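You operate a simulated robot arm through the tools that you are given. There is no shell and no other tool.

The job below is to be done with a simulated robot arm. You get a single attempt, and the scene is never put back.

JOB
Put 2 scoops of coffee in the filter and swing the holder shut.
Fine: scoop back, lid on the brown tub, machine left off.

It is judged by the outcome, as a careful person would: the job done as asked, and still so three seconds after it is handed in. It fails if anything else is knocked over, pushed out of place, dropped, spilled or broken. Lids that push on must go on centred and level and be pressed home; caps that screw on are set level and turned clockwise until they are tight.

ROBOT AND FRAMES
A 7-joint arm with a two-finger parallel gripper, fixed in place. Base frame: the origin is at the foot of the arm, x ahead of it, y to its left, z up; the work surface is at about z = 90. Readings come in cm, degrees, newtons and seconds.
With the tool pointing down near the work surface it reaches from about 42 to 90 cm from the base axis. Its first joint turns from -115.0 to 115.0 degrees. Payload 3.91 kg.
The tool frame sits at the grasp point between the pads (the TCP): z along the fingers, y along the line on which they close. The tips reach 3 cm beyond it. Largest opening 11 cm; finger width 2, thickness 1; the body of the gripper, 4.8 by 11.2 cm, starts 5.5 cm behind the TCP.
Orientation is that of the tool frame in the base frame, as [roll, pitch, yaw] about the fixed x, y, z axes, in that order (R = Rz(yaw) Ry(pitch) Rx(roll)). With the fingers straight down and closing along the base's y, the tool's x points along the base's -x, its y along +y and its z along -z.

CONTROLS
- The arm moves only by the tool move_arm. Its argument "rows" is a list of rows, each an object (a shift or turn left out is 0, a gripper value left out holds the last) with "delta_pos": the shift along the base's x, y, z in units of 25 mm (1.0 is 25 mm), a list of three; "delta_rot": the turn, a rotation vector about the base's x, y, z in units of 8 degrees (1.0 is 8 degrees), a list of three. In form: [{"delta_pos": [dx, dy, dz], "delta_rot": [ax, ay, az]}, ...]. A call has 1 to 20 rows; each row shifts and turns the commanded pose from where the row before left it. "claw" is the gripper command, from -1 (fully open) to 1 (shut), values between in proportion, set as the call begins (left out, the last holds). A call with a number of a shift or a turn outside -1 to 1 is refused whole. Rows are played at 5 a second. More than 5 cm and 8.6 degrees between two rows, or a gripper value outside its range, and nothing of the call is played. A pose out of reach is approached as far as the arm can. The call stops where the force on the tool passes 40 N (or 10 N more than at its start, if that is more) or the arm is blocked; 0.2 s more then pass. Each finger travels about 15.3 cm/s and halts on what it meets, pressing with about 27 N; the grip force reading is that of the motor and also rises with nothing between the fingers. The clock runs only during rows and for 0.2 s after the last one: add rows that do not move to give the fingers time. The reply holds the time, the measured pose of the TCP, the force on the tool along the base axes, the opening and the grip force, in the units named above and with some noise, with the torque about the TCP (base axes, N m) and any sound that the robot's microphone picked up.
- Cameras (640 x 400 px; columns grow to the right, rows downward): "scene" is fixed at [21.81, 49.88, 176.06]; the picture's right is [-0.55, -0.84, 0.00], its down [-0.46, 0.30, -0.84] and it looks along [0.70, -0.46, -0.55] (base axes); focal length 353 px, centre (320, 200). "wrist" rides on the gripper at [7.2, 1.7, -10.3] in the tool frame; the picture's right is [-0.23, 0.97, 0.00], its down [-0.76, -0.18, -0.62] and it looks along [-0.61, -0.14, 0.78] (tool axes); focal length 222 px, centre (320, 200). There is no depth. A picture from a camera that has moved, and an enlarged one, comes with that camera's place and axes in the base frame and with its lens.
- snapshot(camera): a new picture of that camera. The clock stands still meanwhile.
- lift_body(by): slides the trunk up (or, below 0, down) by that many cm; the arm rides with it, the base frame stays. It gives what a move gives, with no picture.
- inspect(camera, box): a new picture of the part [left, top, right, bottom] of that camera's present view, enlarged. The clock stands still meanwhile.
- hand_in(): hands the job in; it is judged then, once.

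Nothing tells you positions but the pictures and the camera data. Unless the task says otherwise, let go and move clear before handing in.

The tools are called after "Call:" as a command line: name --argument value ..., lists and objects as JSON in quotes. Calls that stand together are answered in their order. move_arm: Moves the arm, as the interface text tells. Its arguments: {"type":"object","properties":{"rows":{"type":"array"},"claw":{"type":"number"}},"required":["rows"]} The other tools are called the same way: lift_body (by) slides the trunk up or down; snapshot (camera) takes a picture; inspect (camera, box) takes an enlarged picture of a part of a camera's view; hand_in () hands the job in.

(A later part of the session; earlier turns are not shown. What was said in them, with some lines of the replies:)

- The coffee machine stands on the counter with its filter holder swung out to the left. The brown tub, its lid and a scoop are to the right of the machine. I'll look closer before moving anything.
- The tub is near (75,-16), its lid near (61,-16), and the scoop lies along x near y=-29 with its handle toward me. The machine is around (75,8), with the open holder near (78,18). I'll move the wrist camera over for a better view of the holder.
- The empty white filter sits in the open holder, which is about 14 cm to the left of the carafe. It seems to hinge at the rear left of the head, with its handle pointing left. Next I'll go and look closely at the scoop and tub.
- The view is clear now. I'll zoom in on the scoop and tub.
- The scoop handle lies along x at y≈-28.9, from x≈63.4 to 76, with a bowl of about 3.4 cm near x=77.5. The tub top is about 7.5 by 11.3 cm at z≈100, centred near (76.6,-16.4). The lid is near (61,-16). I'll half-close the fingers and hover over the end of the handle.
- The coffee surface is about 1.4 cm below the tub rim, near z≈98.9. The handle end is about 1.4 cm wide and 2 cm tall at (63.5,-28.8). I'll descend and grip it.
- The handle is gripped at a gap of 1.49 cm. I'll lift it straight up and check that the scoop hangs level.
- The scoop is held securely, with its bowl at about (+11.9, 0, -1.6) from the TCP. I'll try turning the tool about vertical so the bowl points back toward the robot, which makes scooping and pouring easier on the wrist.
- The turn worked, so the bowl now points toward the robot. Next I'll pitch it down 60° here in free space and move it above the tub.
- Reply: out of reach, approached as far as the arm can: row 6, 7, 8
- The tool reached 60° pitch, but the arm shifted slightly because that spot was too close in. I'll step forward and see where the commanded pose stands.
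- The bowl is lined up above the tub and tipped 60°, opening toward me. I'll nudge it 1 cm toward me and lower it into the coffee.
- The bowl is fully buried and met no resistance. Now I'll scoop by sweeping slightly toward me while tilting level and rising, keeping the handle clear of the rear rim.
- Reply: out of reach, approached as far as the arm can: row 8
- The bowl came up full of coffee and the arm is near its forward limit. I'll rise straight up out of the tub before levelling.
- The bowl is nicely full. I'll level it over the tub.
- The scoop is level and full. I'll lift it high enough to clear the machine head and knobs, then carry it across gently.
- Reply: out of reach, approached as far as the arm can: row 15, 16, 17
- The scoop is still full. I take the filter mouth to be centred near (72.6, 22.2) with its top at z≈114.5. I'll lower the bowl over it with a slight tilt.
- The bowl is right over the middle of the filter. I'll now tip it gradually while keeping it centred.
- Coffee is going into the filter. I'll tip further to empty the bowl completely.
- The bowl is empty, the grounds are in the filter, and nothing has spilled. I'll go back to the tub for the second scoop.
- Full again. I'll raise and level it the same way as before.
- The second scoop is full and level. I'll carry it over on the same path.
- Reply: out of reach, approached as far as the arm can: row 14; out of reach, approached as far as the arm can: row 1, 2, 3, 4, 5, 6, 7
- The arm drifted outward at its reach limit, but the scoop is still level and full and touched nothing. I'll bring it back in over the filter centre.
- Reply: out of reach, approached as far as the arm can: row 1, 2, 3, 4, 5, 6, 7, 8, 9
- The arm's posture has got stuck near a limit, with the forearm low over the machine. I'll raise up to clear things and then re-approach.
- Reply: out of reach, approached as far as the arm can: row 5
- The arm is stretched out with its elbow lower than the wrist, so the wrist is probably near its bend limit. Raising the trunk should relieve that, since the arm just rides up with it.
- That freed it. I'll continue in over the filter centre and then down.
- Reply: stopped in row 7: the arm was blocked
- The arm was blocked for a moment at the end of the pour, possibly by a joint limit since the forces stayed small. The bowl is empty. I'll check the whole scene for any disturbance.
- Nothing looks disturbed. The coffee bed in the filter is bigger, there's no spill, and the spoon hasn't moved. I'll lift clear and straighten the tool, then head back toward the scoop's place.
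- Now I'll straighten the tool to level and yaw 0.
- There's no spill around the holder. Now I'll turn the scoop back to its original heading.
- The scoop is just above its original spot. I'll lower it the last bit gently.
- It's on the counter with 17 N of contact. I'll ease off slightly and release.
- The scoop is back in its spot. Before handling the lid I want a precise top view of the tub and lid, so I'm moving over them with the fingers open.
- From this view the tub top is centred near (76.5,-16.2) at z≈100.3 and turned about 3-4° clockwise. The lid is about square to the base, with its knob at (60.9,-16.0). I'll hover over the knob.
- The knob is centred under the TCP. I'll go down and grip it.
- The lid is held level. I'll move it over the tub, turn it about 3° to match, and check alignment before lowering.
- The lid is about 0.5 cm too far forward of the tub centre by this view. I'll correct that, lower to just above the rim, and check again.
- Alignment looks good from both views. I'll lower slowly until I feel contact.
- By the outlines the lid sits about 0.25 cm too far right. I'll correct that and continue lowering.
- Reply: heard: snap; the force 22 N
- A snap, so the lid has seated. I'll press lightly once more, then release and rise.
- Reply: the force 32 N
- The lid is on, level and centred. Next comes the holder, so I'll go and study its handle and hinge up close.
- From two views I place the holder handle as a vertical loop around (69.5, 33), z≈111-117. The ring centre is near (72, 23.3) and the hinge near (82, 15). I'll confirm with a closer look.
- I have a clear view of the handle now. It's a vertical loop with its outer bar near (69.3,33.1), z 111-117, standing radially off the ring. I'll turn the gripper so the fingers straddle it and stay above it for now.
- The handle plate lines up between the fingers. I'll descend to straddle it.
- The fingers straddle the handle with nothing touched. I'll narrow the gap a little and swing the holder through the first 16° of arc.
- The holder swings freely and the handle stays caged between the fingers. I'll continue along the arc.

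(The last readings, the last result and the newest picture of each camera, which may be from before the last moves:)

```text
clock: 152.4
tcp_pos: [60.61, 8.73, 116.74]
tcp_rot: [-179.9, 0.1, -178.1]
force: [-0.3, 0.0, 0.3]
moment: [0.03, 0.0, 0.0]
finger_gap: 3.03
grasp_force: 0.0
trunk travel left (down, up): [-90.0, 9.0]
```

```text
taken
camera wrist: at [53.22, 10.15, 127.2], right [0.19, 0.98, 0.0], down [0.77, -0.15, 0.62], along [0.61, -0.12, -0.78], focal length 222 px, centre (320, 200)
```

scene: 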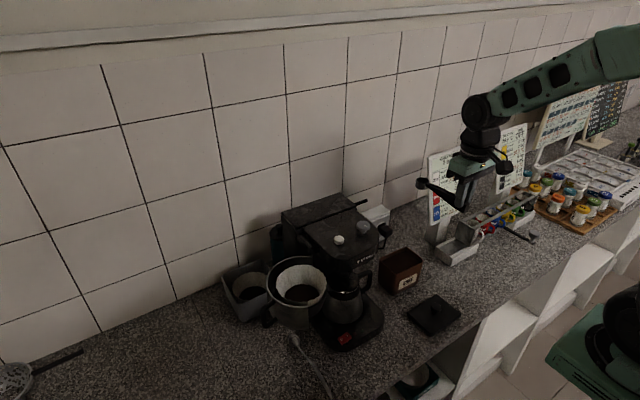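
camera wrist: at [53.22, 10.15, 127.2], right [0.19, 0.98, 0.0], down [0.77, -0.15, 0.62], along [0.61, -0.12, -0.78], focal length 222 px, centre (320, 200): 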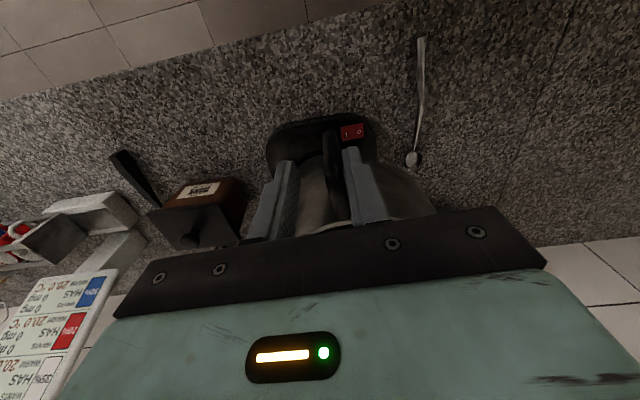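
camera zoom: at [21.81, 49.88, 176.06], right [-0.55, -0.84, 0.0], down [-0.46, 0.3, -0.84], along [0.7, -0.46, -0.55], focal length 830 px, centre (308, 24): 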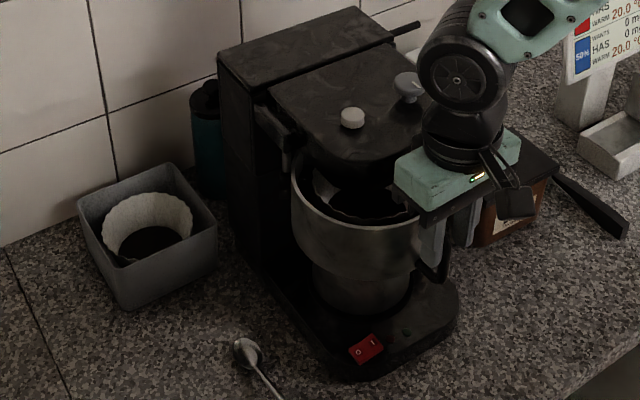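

Call:
move_arm --rows '[{"delta_pos": [0.08, -0.24, 0], "delta_rot": [0, 0, 0.25]}, {"delta_pos": [0.09, -0.24, 0], "delta_rot": [0, 0, 0.25]}, {"delta_pos": [0.1, -0.24, 0], "delta_rot": [0, 0, 0.25]}, {"delta_pos": [0.1, -0.24, 0], "delta_rot": [0, 0, 0.25]}, {}]'

Call:
inspect --camera "scene" --box '[250, 190, 400, 360]'

Call:
snapshot --camera "wrist"

```text
clock: 153.6
tcp_pos: [61.48, 6.39, 116.79]
tcp_rot: [-179.9, 0.2, -170.1]
force: [-0.2, -0.6, -0.6]
moment: [0.01, -0.04, 0.01]
finger_gap: 3.0
grasp_force: 0.0
trunk travel left (down, up): [-90.0, 9.0]
```

```text
2.35 times, centred on (325, 275) of scene
camera zoom: at [21.81, 49.88, 176.06], right [-0.55, -0.84, 0.0], down [-0.46, 0.3, -0.84], along [0.7, -0.46, -0.55], focal length 830 px, centre (308, 24)
```

zoom: 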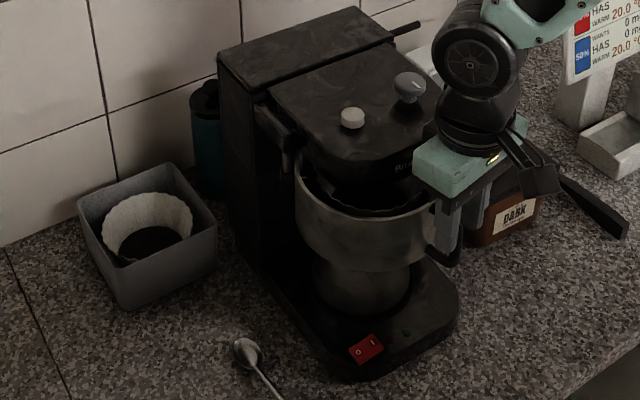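

```text
taken
camera wrist: at [53.95, 6.79, 127.16], right [0.06, 1.0, 0.0], down [0.78, -0.04, 0.62], along [0.62, -0.04, -0.78], focal length 222 px, centre (320, 200)
```

wrist: 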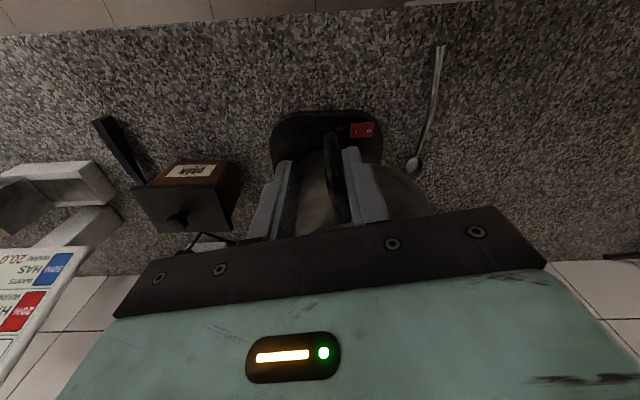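

Call:
move_arm --rows '[{"delta_pos": [0.1, -0.22, 0], "delta_rot": [0, 0, 0.25]}, {"delta_pos": [0.1, -0.22, 0], "delta_rot": [0, 0, 0.25]}, {"delta_pos": [0.11, -0.22, 0], "delta_rot": [0, 0, 0.25]}, {}]'

Call:
inspect --camera "scene" --box '[250, 190, 400, 360]'

```text
clock: 154.6
tcp_pos: [62.09, 4.9, 116.66]
tcp_rot: [-179.8, 0.1, -164.1]
force: [0.4, -0.6, -0.9]
moment: [-0.01, 0.02, -0.06]
finger_gap: 3.03
grasp_force: 0.1
trunk travel left (down, up): [-90.0, 9.0]
```

```text
2.35 times, centred on (325, 275) of scene
camera zoom: at [21.81, 49.88, 176.06], right [-0.55, -0.84, 0.0], down [-0.46, 0.3, -0.84], along [0.7, -0.46, -0.55], focal length 830 px, centre (308, 24)
```

zoom: 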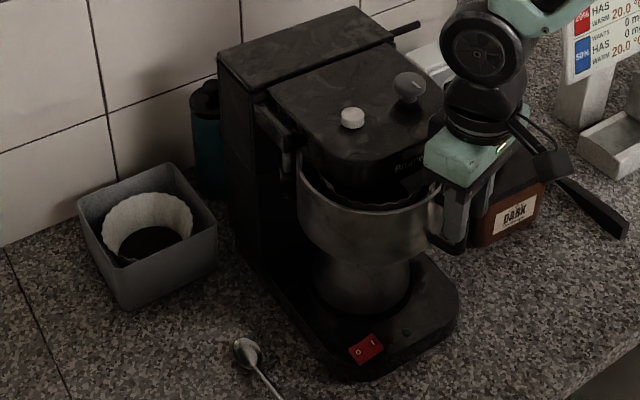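

Call:
move_arm --rows '[{"delta_pos": [0.11, -0.21, 0], "delta_rot": [0, 0, 0.25]}, {"delta_pos": [0.12, -0.21, 0], "delta_rot": [0, 0, 0.25]}, {"delta_pos": [0.12, -0.21, 0], "delta_rot": [0, 0, 0.25]}, {"delta_pos": [0.12, -0.2, 0], "delta_rot": [0, 0, 0.25]}, {}]'

Call:
inspect --camera "scene" --box '[250, 190, 400, 360]'

Call:
snapshot --camera "wrist"

```text
clock: 155.8
tcp_pos: [63.44, 2.83, 116.66]
tcp_rot: [-179.9, 0.1, -156.1]
force: [0.7, 0.1, 0.9]
moment: [0.03, -0.01, 0.0]
finger_gap: 3.03
grasp_force: 0.0
trunk travel left (down, up): [-90.0, 9.0]
```

```text
2.35 times, centred on (325, 275) of scene
camera zoom: at [21.81, 49.88, 176.06], right [-0.55, -0.84, 0.0], down [-0.46, 0.3, -0.84], along [0.7, -0.46, -0.55], focal length 830 px, centre (308, 24)
```

zoom: 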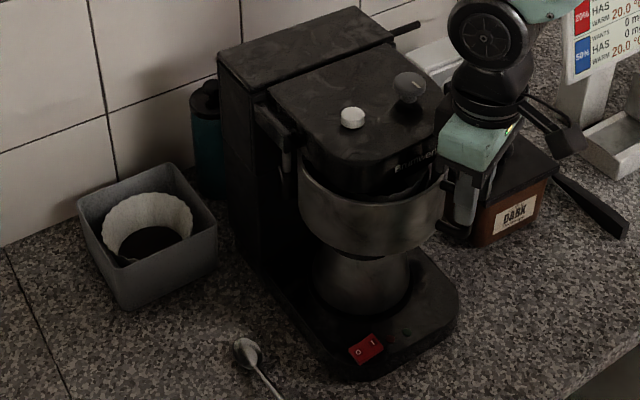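

```text
taken
camera wrist: at [56.11, 1.34, 127.15], right [-0.19, 0.98, 0.0], down [0.77, 0.15, 0.62], along [0.61, 0.12, -0.78], focal length 222 px, centre (320, 200)
```

wrist: 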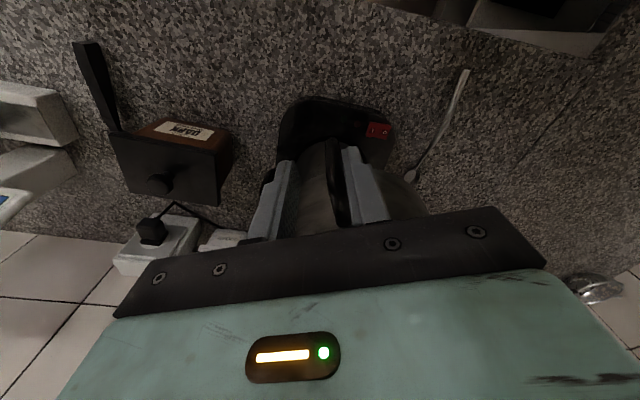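

Call:
move_arm --rows '[{"delta_pos": [0.15, -0.21, 0], "delta_rot": [0, 0, 0.25]}, {"delta_pos": [0.16, -0.21, 0], "delta_rot": [0, 0, 0.25]}, {"delta_pos": [0.16, -0.2, 0], "delta_rot": [0, 0, 0.25]}, {}]'

Call:
inspect --camera "scene" --box '[250, 190, 400, 360]'

Call:
snapshot --camera "wrist"

```text
clock: 156.8
tcp_pos: [64.66, 1.16, 116.73]
tcp_rot: [-179.9, 0.0, -150.1]
force: [0.3, 1.3, -0.6]
moment: [0.0, 0.03, -0.03]
finger_gap: 3.02
grasp_force: 0.0
trunk travel left (down, up): [-90.0, 9.0]
```

```text
2.35 times, centred on (325, 275) of scene
camera zoom: at [21.81, 49.88, 176.06], right [-0.55, -0.84, 0.0], down [-0.46, 0.3, -0.84], along [0.7, -0.46, -0.55], focal length 830 px, centre (308, 24)
```

zoom: 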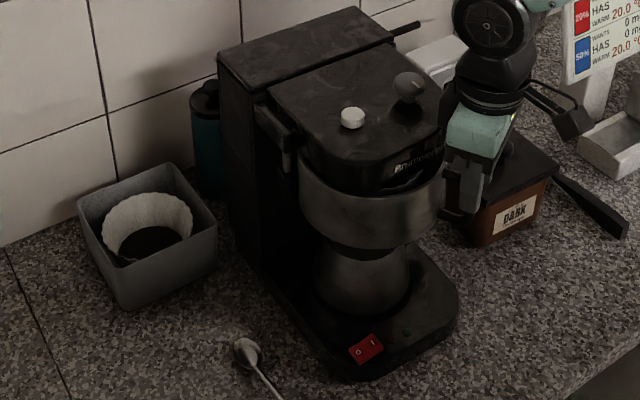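

```text
taken
camera wrist: at [57.46, -0.96, 127.16], right [-0.29, 0.96, 0.0], down [0.75, 0.23, 0.62], along [0.6, 0.18, -0.78], focal length 222 px, centre (320, 200)
```

wrist: 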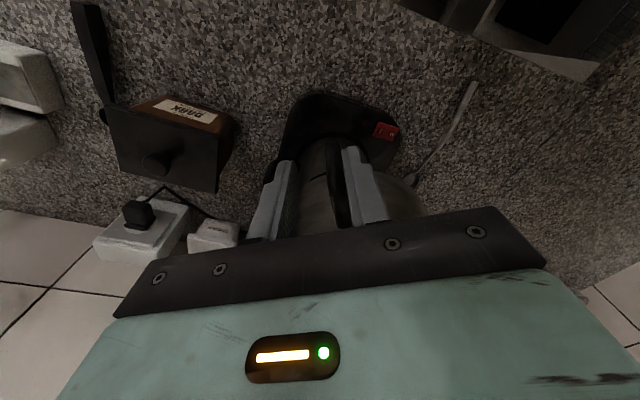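

Call:
move_arm --rows '[{"delta_pos": [0.21, -0.19, 0], "delta_rot": [0, 0, 0.25]}, {"delta_pos": [0.22, -0.18, 0], "delta_rot": [0, 0, 0.25]}, {"delta_pos": [0.22, -0.17, 0], "delta_rot": [0, 0, 0.25]}, {}]'

Call:
inspect --camera "scene" --box '[250, 190, 400, 360]'

Call:
snapshot --camera "wrist"

```text
clock: 157.8
tcp_pos: [66.21, -0.22, 116.76]
tcp_rot: [-179.9, 0.1, -144.2]
force: [1.1, -0.4, -0.4]
moment: [0.02, -0.01, 0.0]
finger_gap: 3.02
grasp_force: 0.1
trunk travel left (down, up): [-90.0, 9.0]
```

```text
2.35 times, centred on (325, 275) of scene
camera zoom: at [21.81, 49.88, 176.06], right [-0.55, -0.84, 0.0], down [-0.46, 0.3, -0.84], along [0.7, -0.46, -0.55], focal length 830 px, centre (308, 24)
```

zoom: 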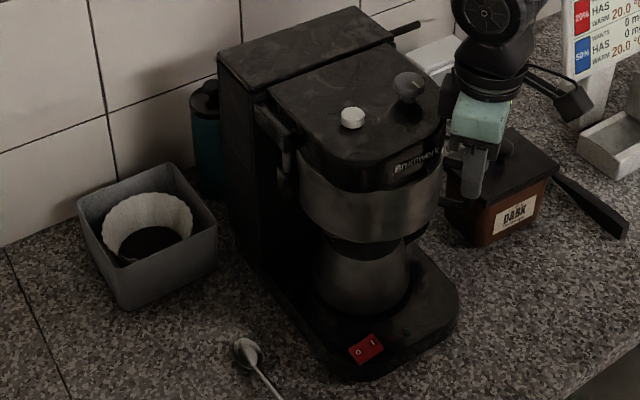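

```text
taken
camera wrist: at [59.35, -3.1, 127.04], right [-0.39, 0.92, 0.0], down [0.72, 0.3, 0.62], along [0.58, 0.24, -0.78], focal length 222 px, centre (320, 200)
```

wrist: 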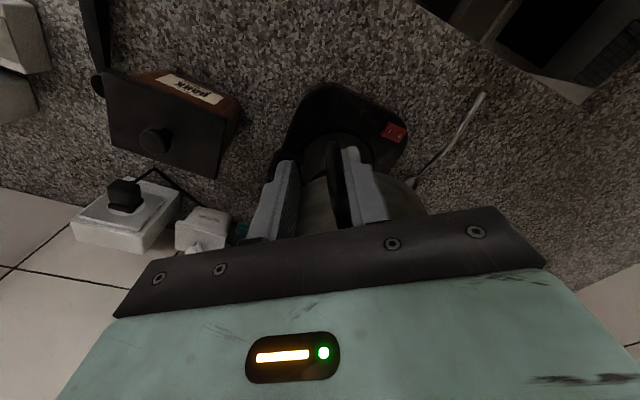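

Call:
move_arm --rows '[{"delta_pos": [0.23, -0.17, 0], "delta_rot": [0, 0, 0.25]}, {"delta_pos": [0.23, -0.16, 0], "delta_rot": [0, 0, 0.25]}, {}]'

Call:
inspect --camera "scene" --box '[280, 190, 400, 310]'

Call:
snapshot --camera "wrist"

```text
clock: 158.6
tcp_pos: [67.46, -0.95, 116.76]
tcp_rot: [-179.9, 0.0, -140.1]
force: [0.6, -0.2, 0.3]
moment: [0.02, 0.03, 0.02]
finger_gap: 3.05
grasp_force: 0.2
trunk travel left (down, up): [-90.0, 9.0]
```

```text
3.33 times, centred on (340, 250) of scene
camera zoom: at [21.81, 49.88, 176.06], right [-0.55, -0.84, 0.0], down [-0.46, 0.3, -0.84], along [0.7, -0.46, -0.55], focal length 1176 px, centre (253, 33)
```

zoom: 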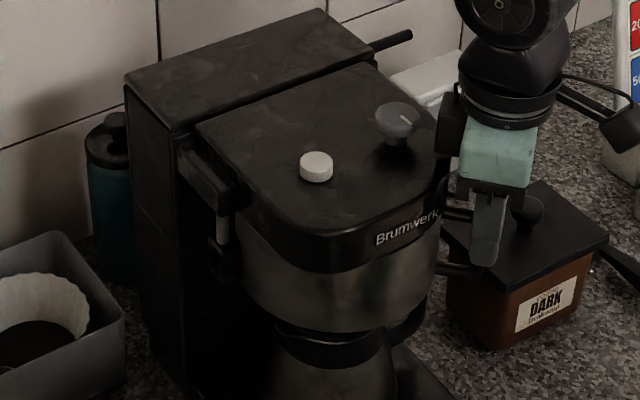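

```text
taken
camera wrist: at [60.75, -4.41, 127.19], right [-0.45, 0.89, 0.0], down [0.7, 0.35, 0.62], along [0.56, 0.28, -0.78], focal length 222 px, centre (320, 200)
```

wrist: 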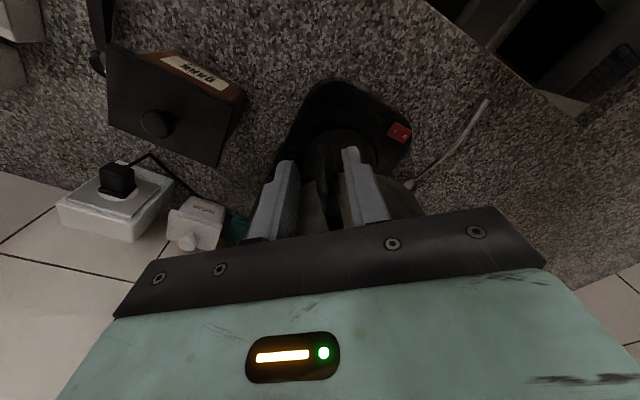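

The holder now looks flush under the head. I'll nudge a little further to make sure it's against its stop.

Call:
move_arm --rows '[{"delta_pos": [0.2, -0.15, 0], "delta_rot": [0, 0, 0.2]}, {"delta_pos": [0.15, -0.1, 0], "delta_rot": [0, 0, 0.15]}, {}]'

Call:
inspect --camera "scene" --box '[280, 190, 400, 310]'

Call:
snapshot --camera "wrist"

```text
clock: 159.4
tcp_pos: [68.24, -1.59, 116.73]
tcp_rot: [-180.0, 0.0, -137.1]
force: [-4.1, 4.0, -1.8]
moment: [0.05, 0.05, 0.02]
finger_gap: 3.27
grasp_force: 2.8
trunk travel left (down, up): [-90.0, 9.0]
```

```text
3.33 times, centred on (340, 250) of scene
camera zoom: at [21.81, 49.88, 176.06], right [-0.55, -0.84, 0.0], down [-0.46, 0.3, -0.84], along [0.7, -0.46, -0.55], focal length 1176 px, centre (253, 33)
```

zoom: 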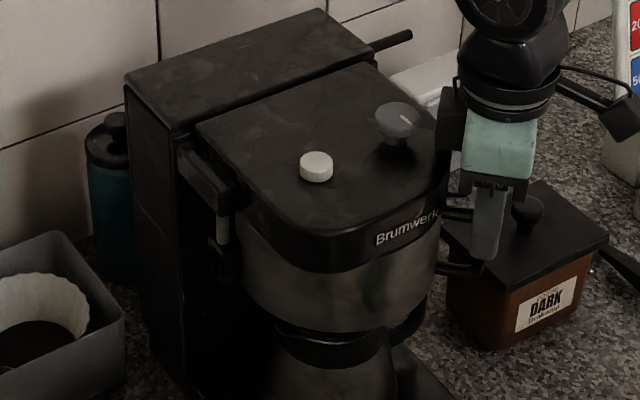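

```text
taken
camera wrist: at [61.67, -5.33, 127.12], right [-0.49, 0.87, 0.0], down [0.68, 0.39, 0.62], along [0.54, 0.31, -0.78], focal length 222 px, centre (320, 200)
```

wrist: 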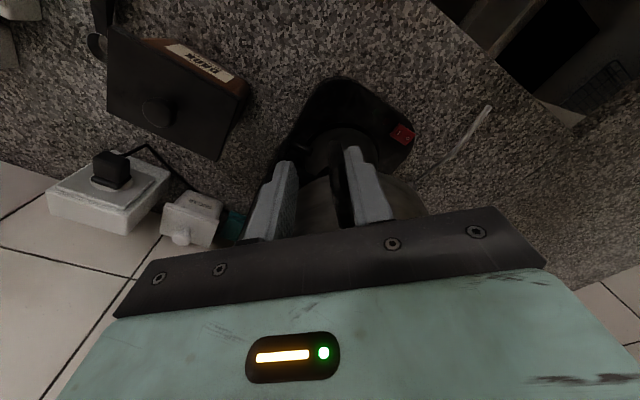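

The force has risen to about 6 N, so the holder is at its stop. One more small push will confirm it.

Call:
move_arm --rows '[{"delta_pos": [0.12, -0.12, 0]}, {"delta_pos": [0.08, -0.08, 0]}, {}]'

Call:
inspect --camera "scene" --box '[280, 190, 400, 310]'

```text
clock: 160.2
tcp_pos: [68.71, -2.05, 116.83]
tcp_rot: [-179.8, 0.1, -137.4]
force: [-8.9, 6.0, 1.4]
moment: [0.01, 0.05, 0.14]
finger_gap: 3.55
grasp_force: 5.5
trunk travel left (down, up): [-90.0, 9.0]
```

```text
3.33 times, centred on (340, 250) of scene
camera zoom: at [21.81, 49.88, 176.06], right [-0.55, -0.84, 0.0], down [-0.46, 0.3, -0.84], along [0.7, -0.46, -0.55], focal length 1176 px, centre (253, 33)
```

zoom: 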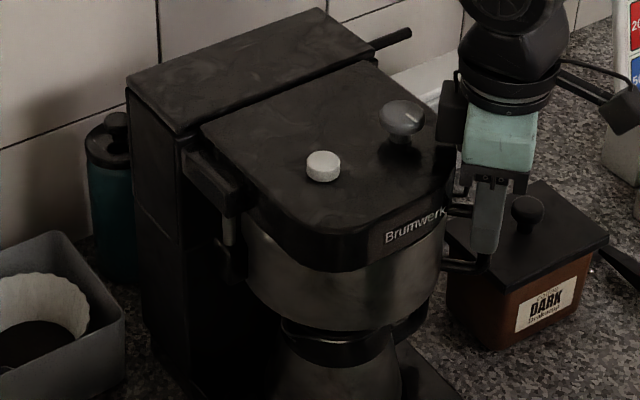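

The machine itself shifted slightly under that push, so the holder is definitely at its stop. I'm backing off straight away.

Call:
move_arm --rows '[{"delta_pos": [-0.1, 0.1, 0]}, {"delta_pos": [-0.15, 0.15, 0]}, {}]'

Call:
inspect --camera "scene" --box '[280, 190, 400, 310]'

Call:
inspect --camera "scene" --box '[250, 190, 400, 360]'

Call:
snapshot --camera "wrist"

```text
clock: 161.0
tcp_pos: [68.23, -1.44, 116.73]
tcp_rot: [-179.9, 0.1, -137.3]
force: [0.0, -0.4, 0.5]
moment: [0.02, -0.02, 0.04]
finger_gap: 3.05
grasp_force: 0.0
trunk travel left (down, up): [-90.0, 9.0]
```

```text
3.33 times, centred on (340, 250) of scene
camera zoom: at [21.81, 49.88, 176.06], right [-0.55, -0.84, 0.0], down [-0.46, 0.3, -0.84], along [0.7, -0.46, -0.55], focal length 1176 px, centre (253, 33)
```

zoom: 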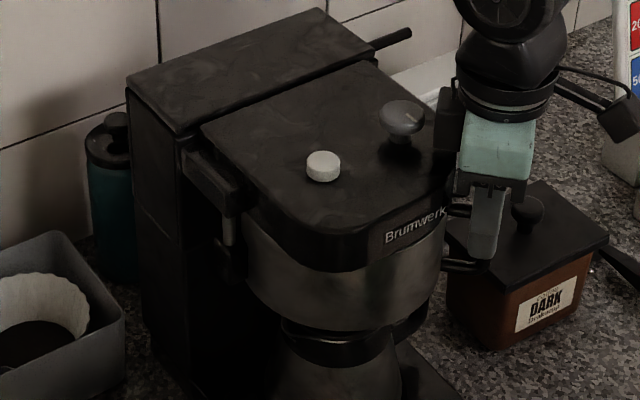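

```text
2.35 times, centred on (325, 275) of scene
camera zoom: at [21.81, 49.88, 176.06], right [-0.55, -0.84, 0.0], down [-0.46, 0.3, -0.84], along [0.7, -0.46, -0.55], focal length 830 px, centre (308, 24)
```

zoom: 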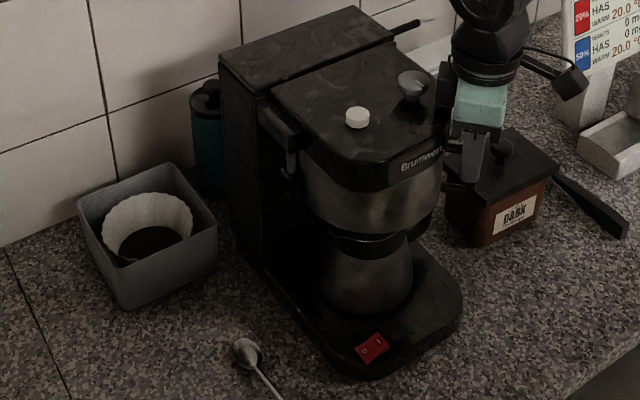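

```text
taken
camera wrist: at [61.64, -5.13, 127.15], right [-0.49, 0.87, 0.0], down [0.68, 0.39, 0.63], along [0.54, 0.31, -0.78], focal length 222 px, centre (320, 200)
```

wrist: 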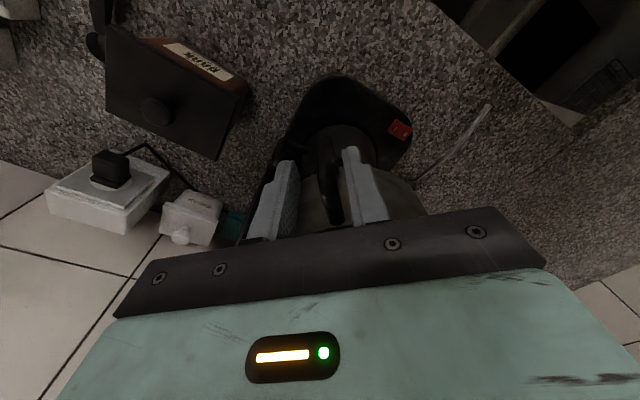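

The ring is flush under the head and the holder is shut. The machine's front shifted only about half a centimetre. I'll centre the fingers on the handle so they don't rub, then rise straight up.

Call:
move_arm --rows '[{"delta_pos": [-0.05, 0.09, 0]}, {"delta_pos": [0, 0, 0.3]}, {"delta_pos": [0, 0, 0.5]}, {"delta_pos": [0, 0, 0.7]}, {"delta_pos": [0, 0, 0.8]}, {"delta_pos": [0, 0, 0.8]}, {"delta_pos": [0, 0, 0.8]}, {"delta_pos": [0, 0, 0.8]}, {"delta_pos": [0, 0, 0.8]}, {}]'

Call:
inspect --camera "scene" --box '[250, 190, 400, 360]'

Call:
snapshot --camera "wrist"

```text
clock: 163.2
tcp_pos: [67.76, -1.25, 130.55]
tcp_rot: [-179.9, 0.2, -137.3]
force: [-0.2, 0.1, 0.3]
moment: [0.01, -0.01, -0.02]
finger_gap: 3.02
grasp_force: 0.1
trunk travel left (down, up): [-90.0, 9.0]
```

```text
2.35 times, centred on (325, 275) of scene
camera zoom: at [21.81, 49.88, 176.06], right [-0.55, -0.84, 0.0], down [-0.46, 0.3, -0.84], along [0.7, -0.46, -0.55], focal length 830 px, centre (308, 24)
```

zoom: 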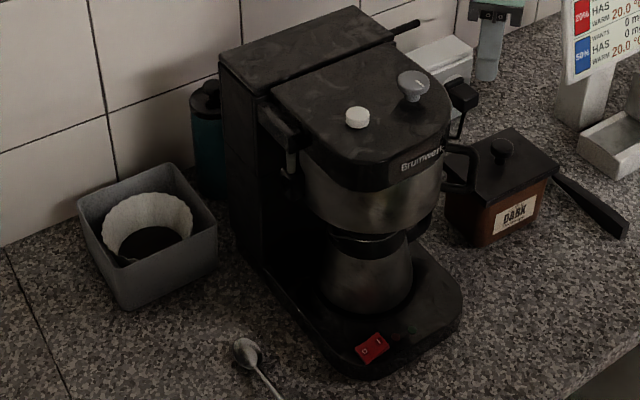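

```text
taken
camera wrist: at [61.26, -4.95, 140.97], right [-0.49, 0.87, 0.0], down [0.68, 0.39, 0.62], along [0.54, 0.31, -0.78], focal length 222 px, centre (320, 200)
```

wrist: 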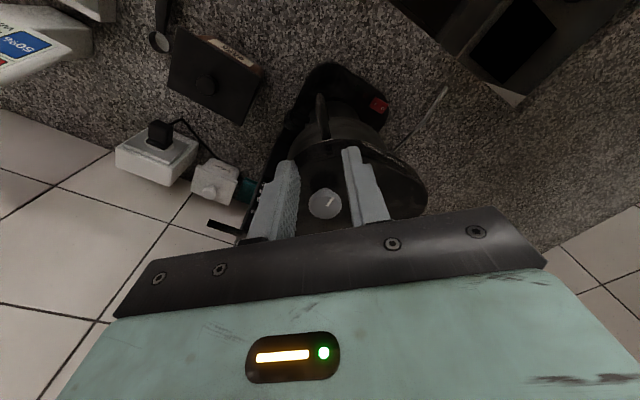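

Call:
move_arm --rows '[{"delta_pos": [-0.4, -0.5, 0.5]}, {"delta_pos": [-0.6, -0.8, 0.5]}, {"delta_pos": [-0.6, -0.8, 0.3]}, {"delta_pos": [-0.6, -0.8, 0]}, {"delta_pos": [-0.6, -0.8, 0]}, {"delta_pos": [-0.6, -0.8, 0]}, {}]'

Call:
inspect --camera "scene" --box '[220, 180, 400, 360]'

Call:
snapshot --camera "scene"

Call:
inspect --camera "scene" --box '[360, 220, 480, 340]'

```text
clock: 164.8
tcp_pos: [59.69, -12.47, 133.58]
tcp_rot: [-179.9, 0.1, -137.3]
force: [-0.8, 0.2, 0.1]
moment: [-0.03, 0.0, 0.0]
finger_gap: 3.04
grasp_force: 0.1
trunk travel left (down, up): [-90.0, 9.0]
```

```text
2.22 times, centred on (310, 270) of scene
camera zoom: at [21.81, 49.88, 176.06], right [-0.55, -0.84, 0.0], down [-0.46, 0.3, -0.84], along [0.7, -0.46, -0.55], focal length 784 px, centre (342, 44)
```

zoom: 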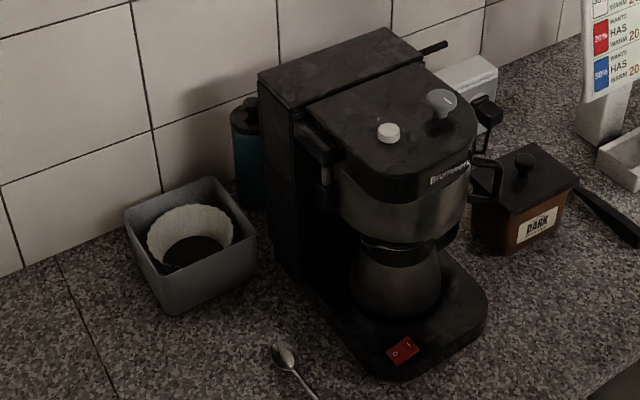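

```text
taken
```

scene: 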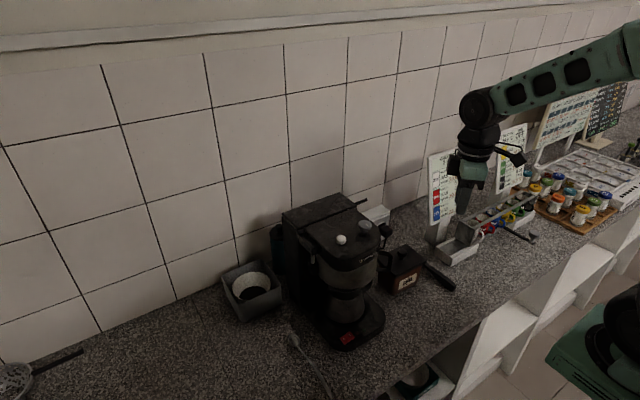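

```text
3.33 times, centred on (420, 280) of scene
camera zoom: at [21.81, 49.88, 176.06], right [-0.55, -0.84, 0.0], down [-0.46, 0.3, -0.84], along [0.7, -0.46, -0.55], focal length 1176 px, centre (-13, -67)
```

zoom: 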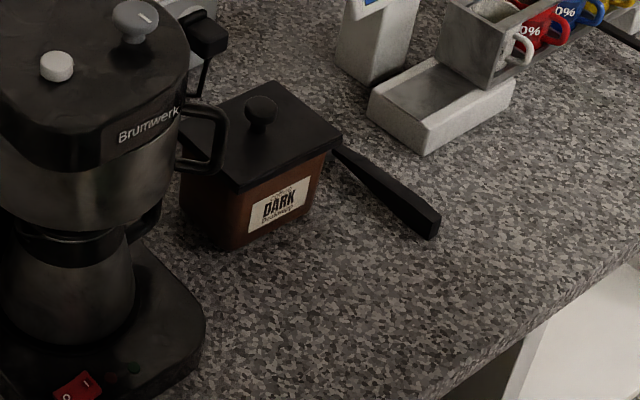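

The holder is shut with two scoops in the filter. The scoop is back in place, the lid is seated on the tub, and the power switch wasn't touched. Apart from the machine's front sitting roughly half a centimetre over from my last push, everything is where it was. The arm is clear, so I'm handing in.

Call:
hand_in

```text
The job is handed in.
```

I put two full scoops of coffee in the filter and swung the holder shut under the head. I've handed the job in, but no verdict came back.

- **Scoop:** It is back on the counter where it was, pointing the same way.
- **Tub lid:** It is on the brown tub, centred and level. I heard it snap home.
- **Machine:** It is still off; I never touched the switch. I pushed the holder once more after it had reached its stop, and that slid the front of the machine about half a centimetre. I left it there, because pushing it back risked moving it further.
- **Second pour:** The arm was blocked for a moment as the scoop emptied. Forces stayed small, and I saw no grounds on the counter afterwards.

Nothing else looked moved or spilled in the final pictures.
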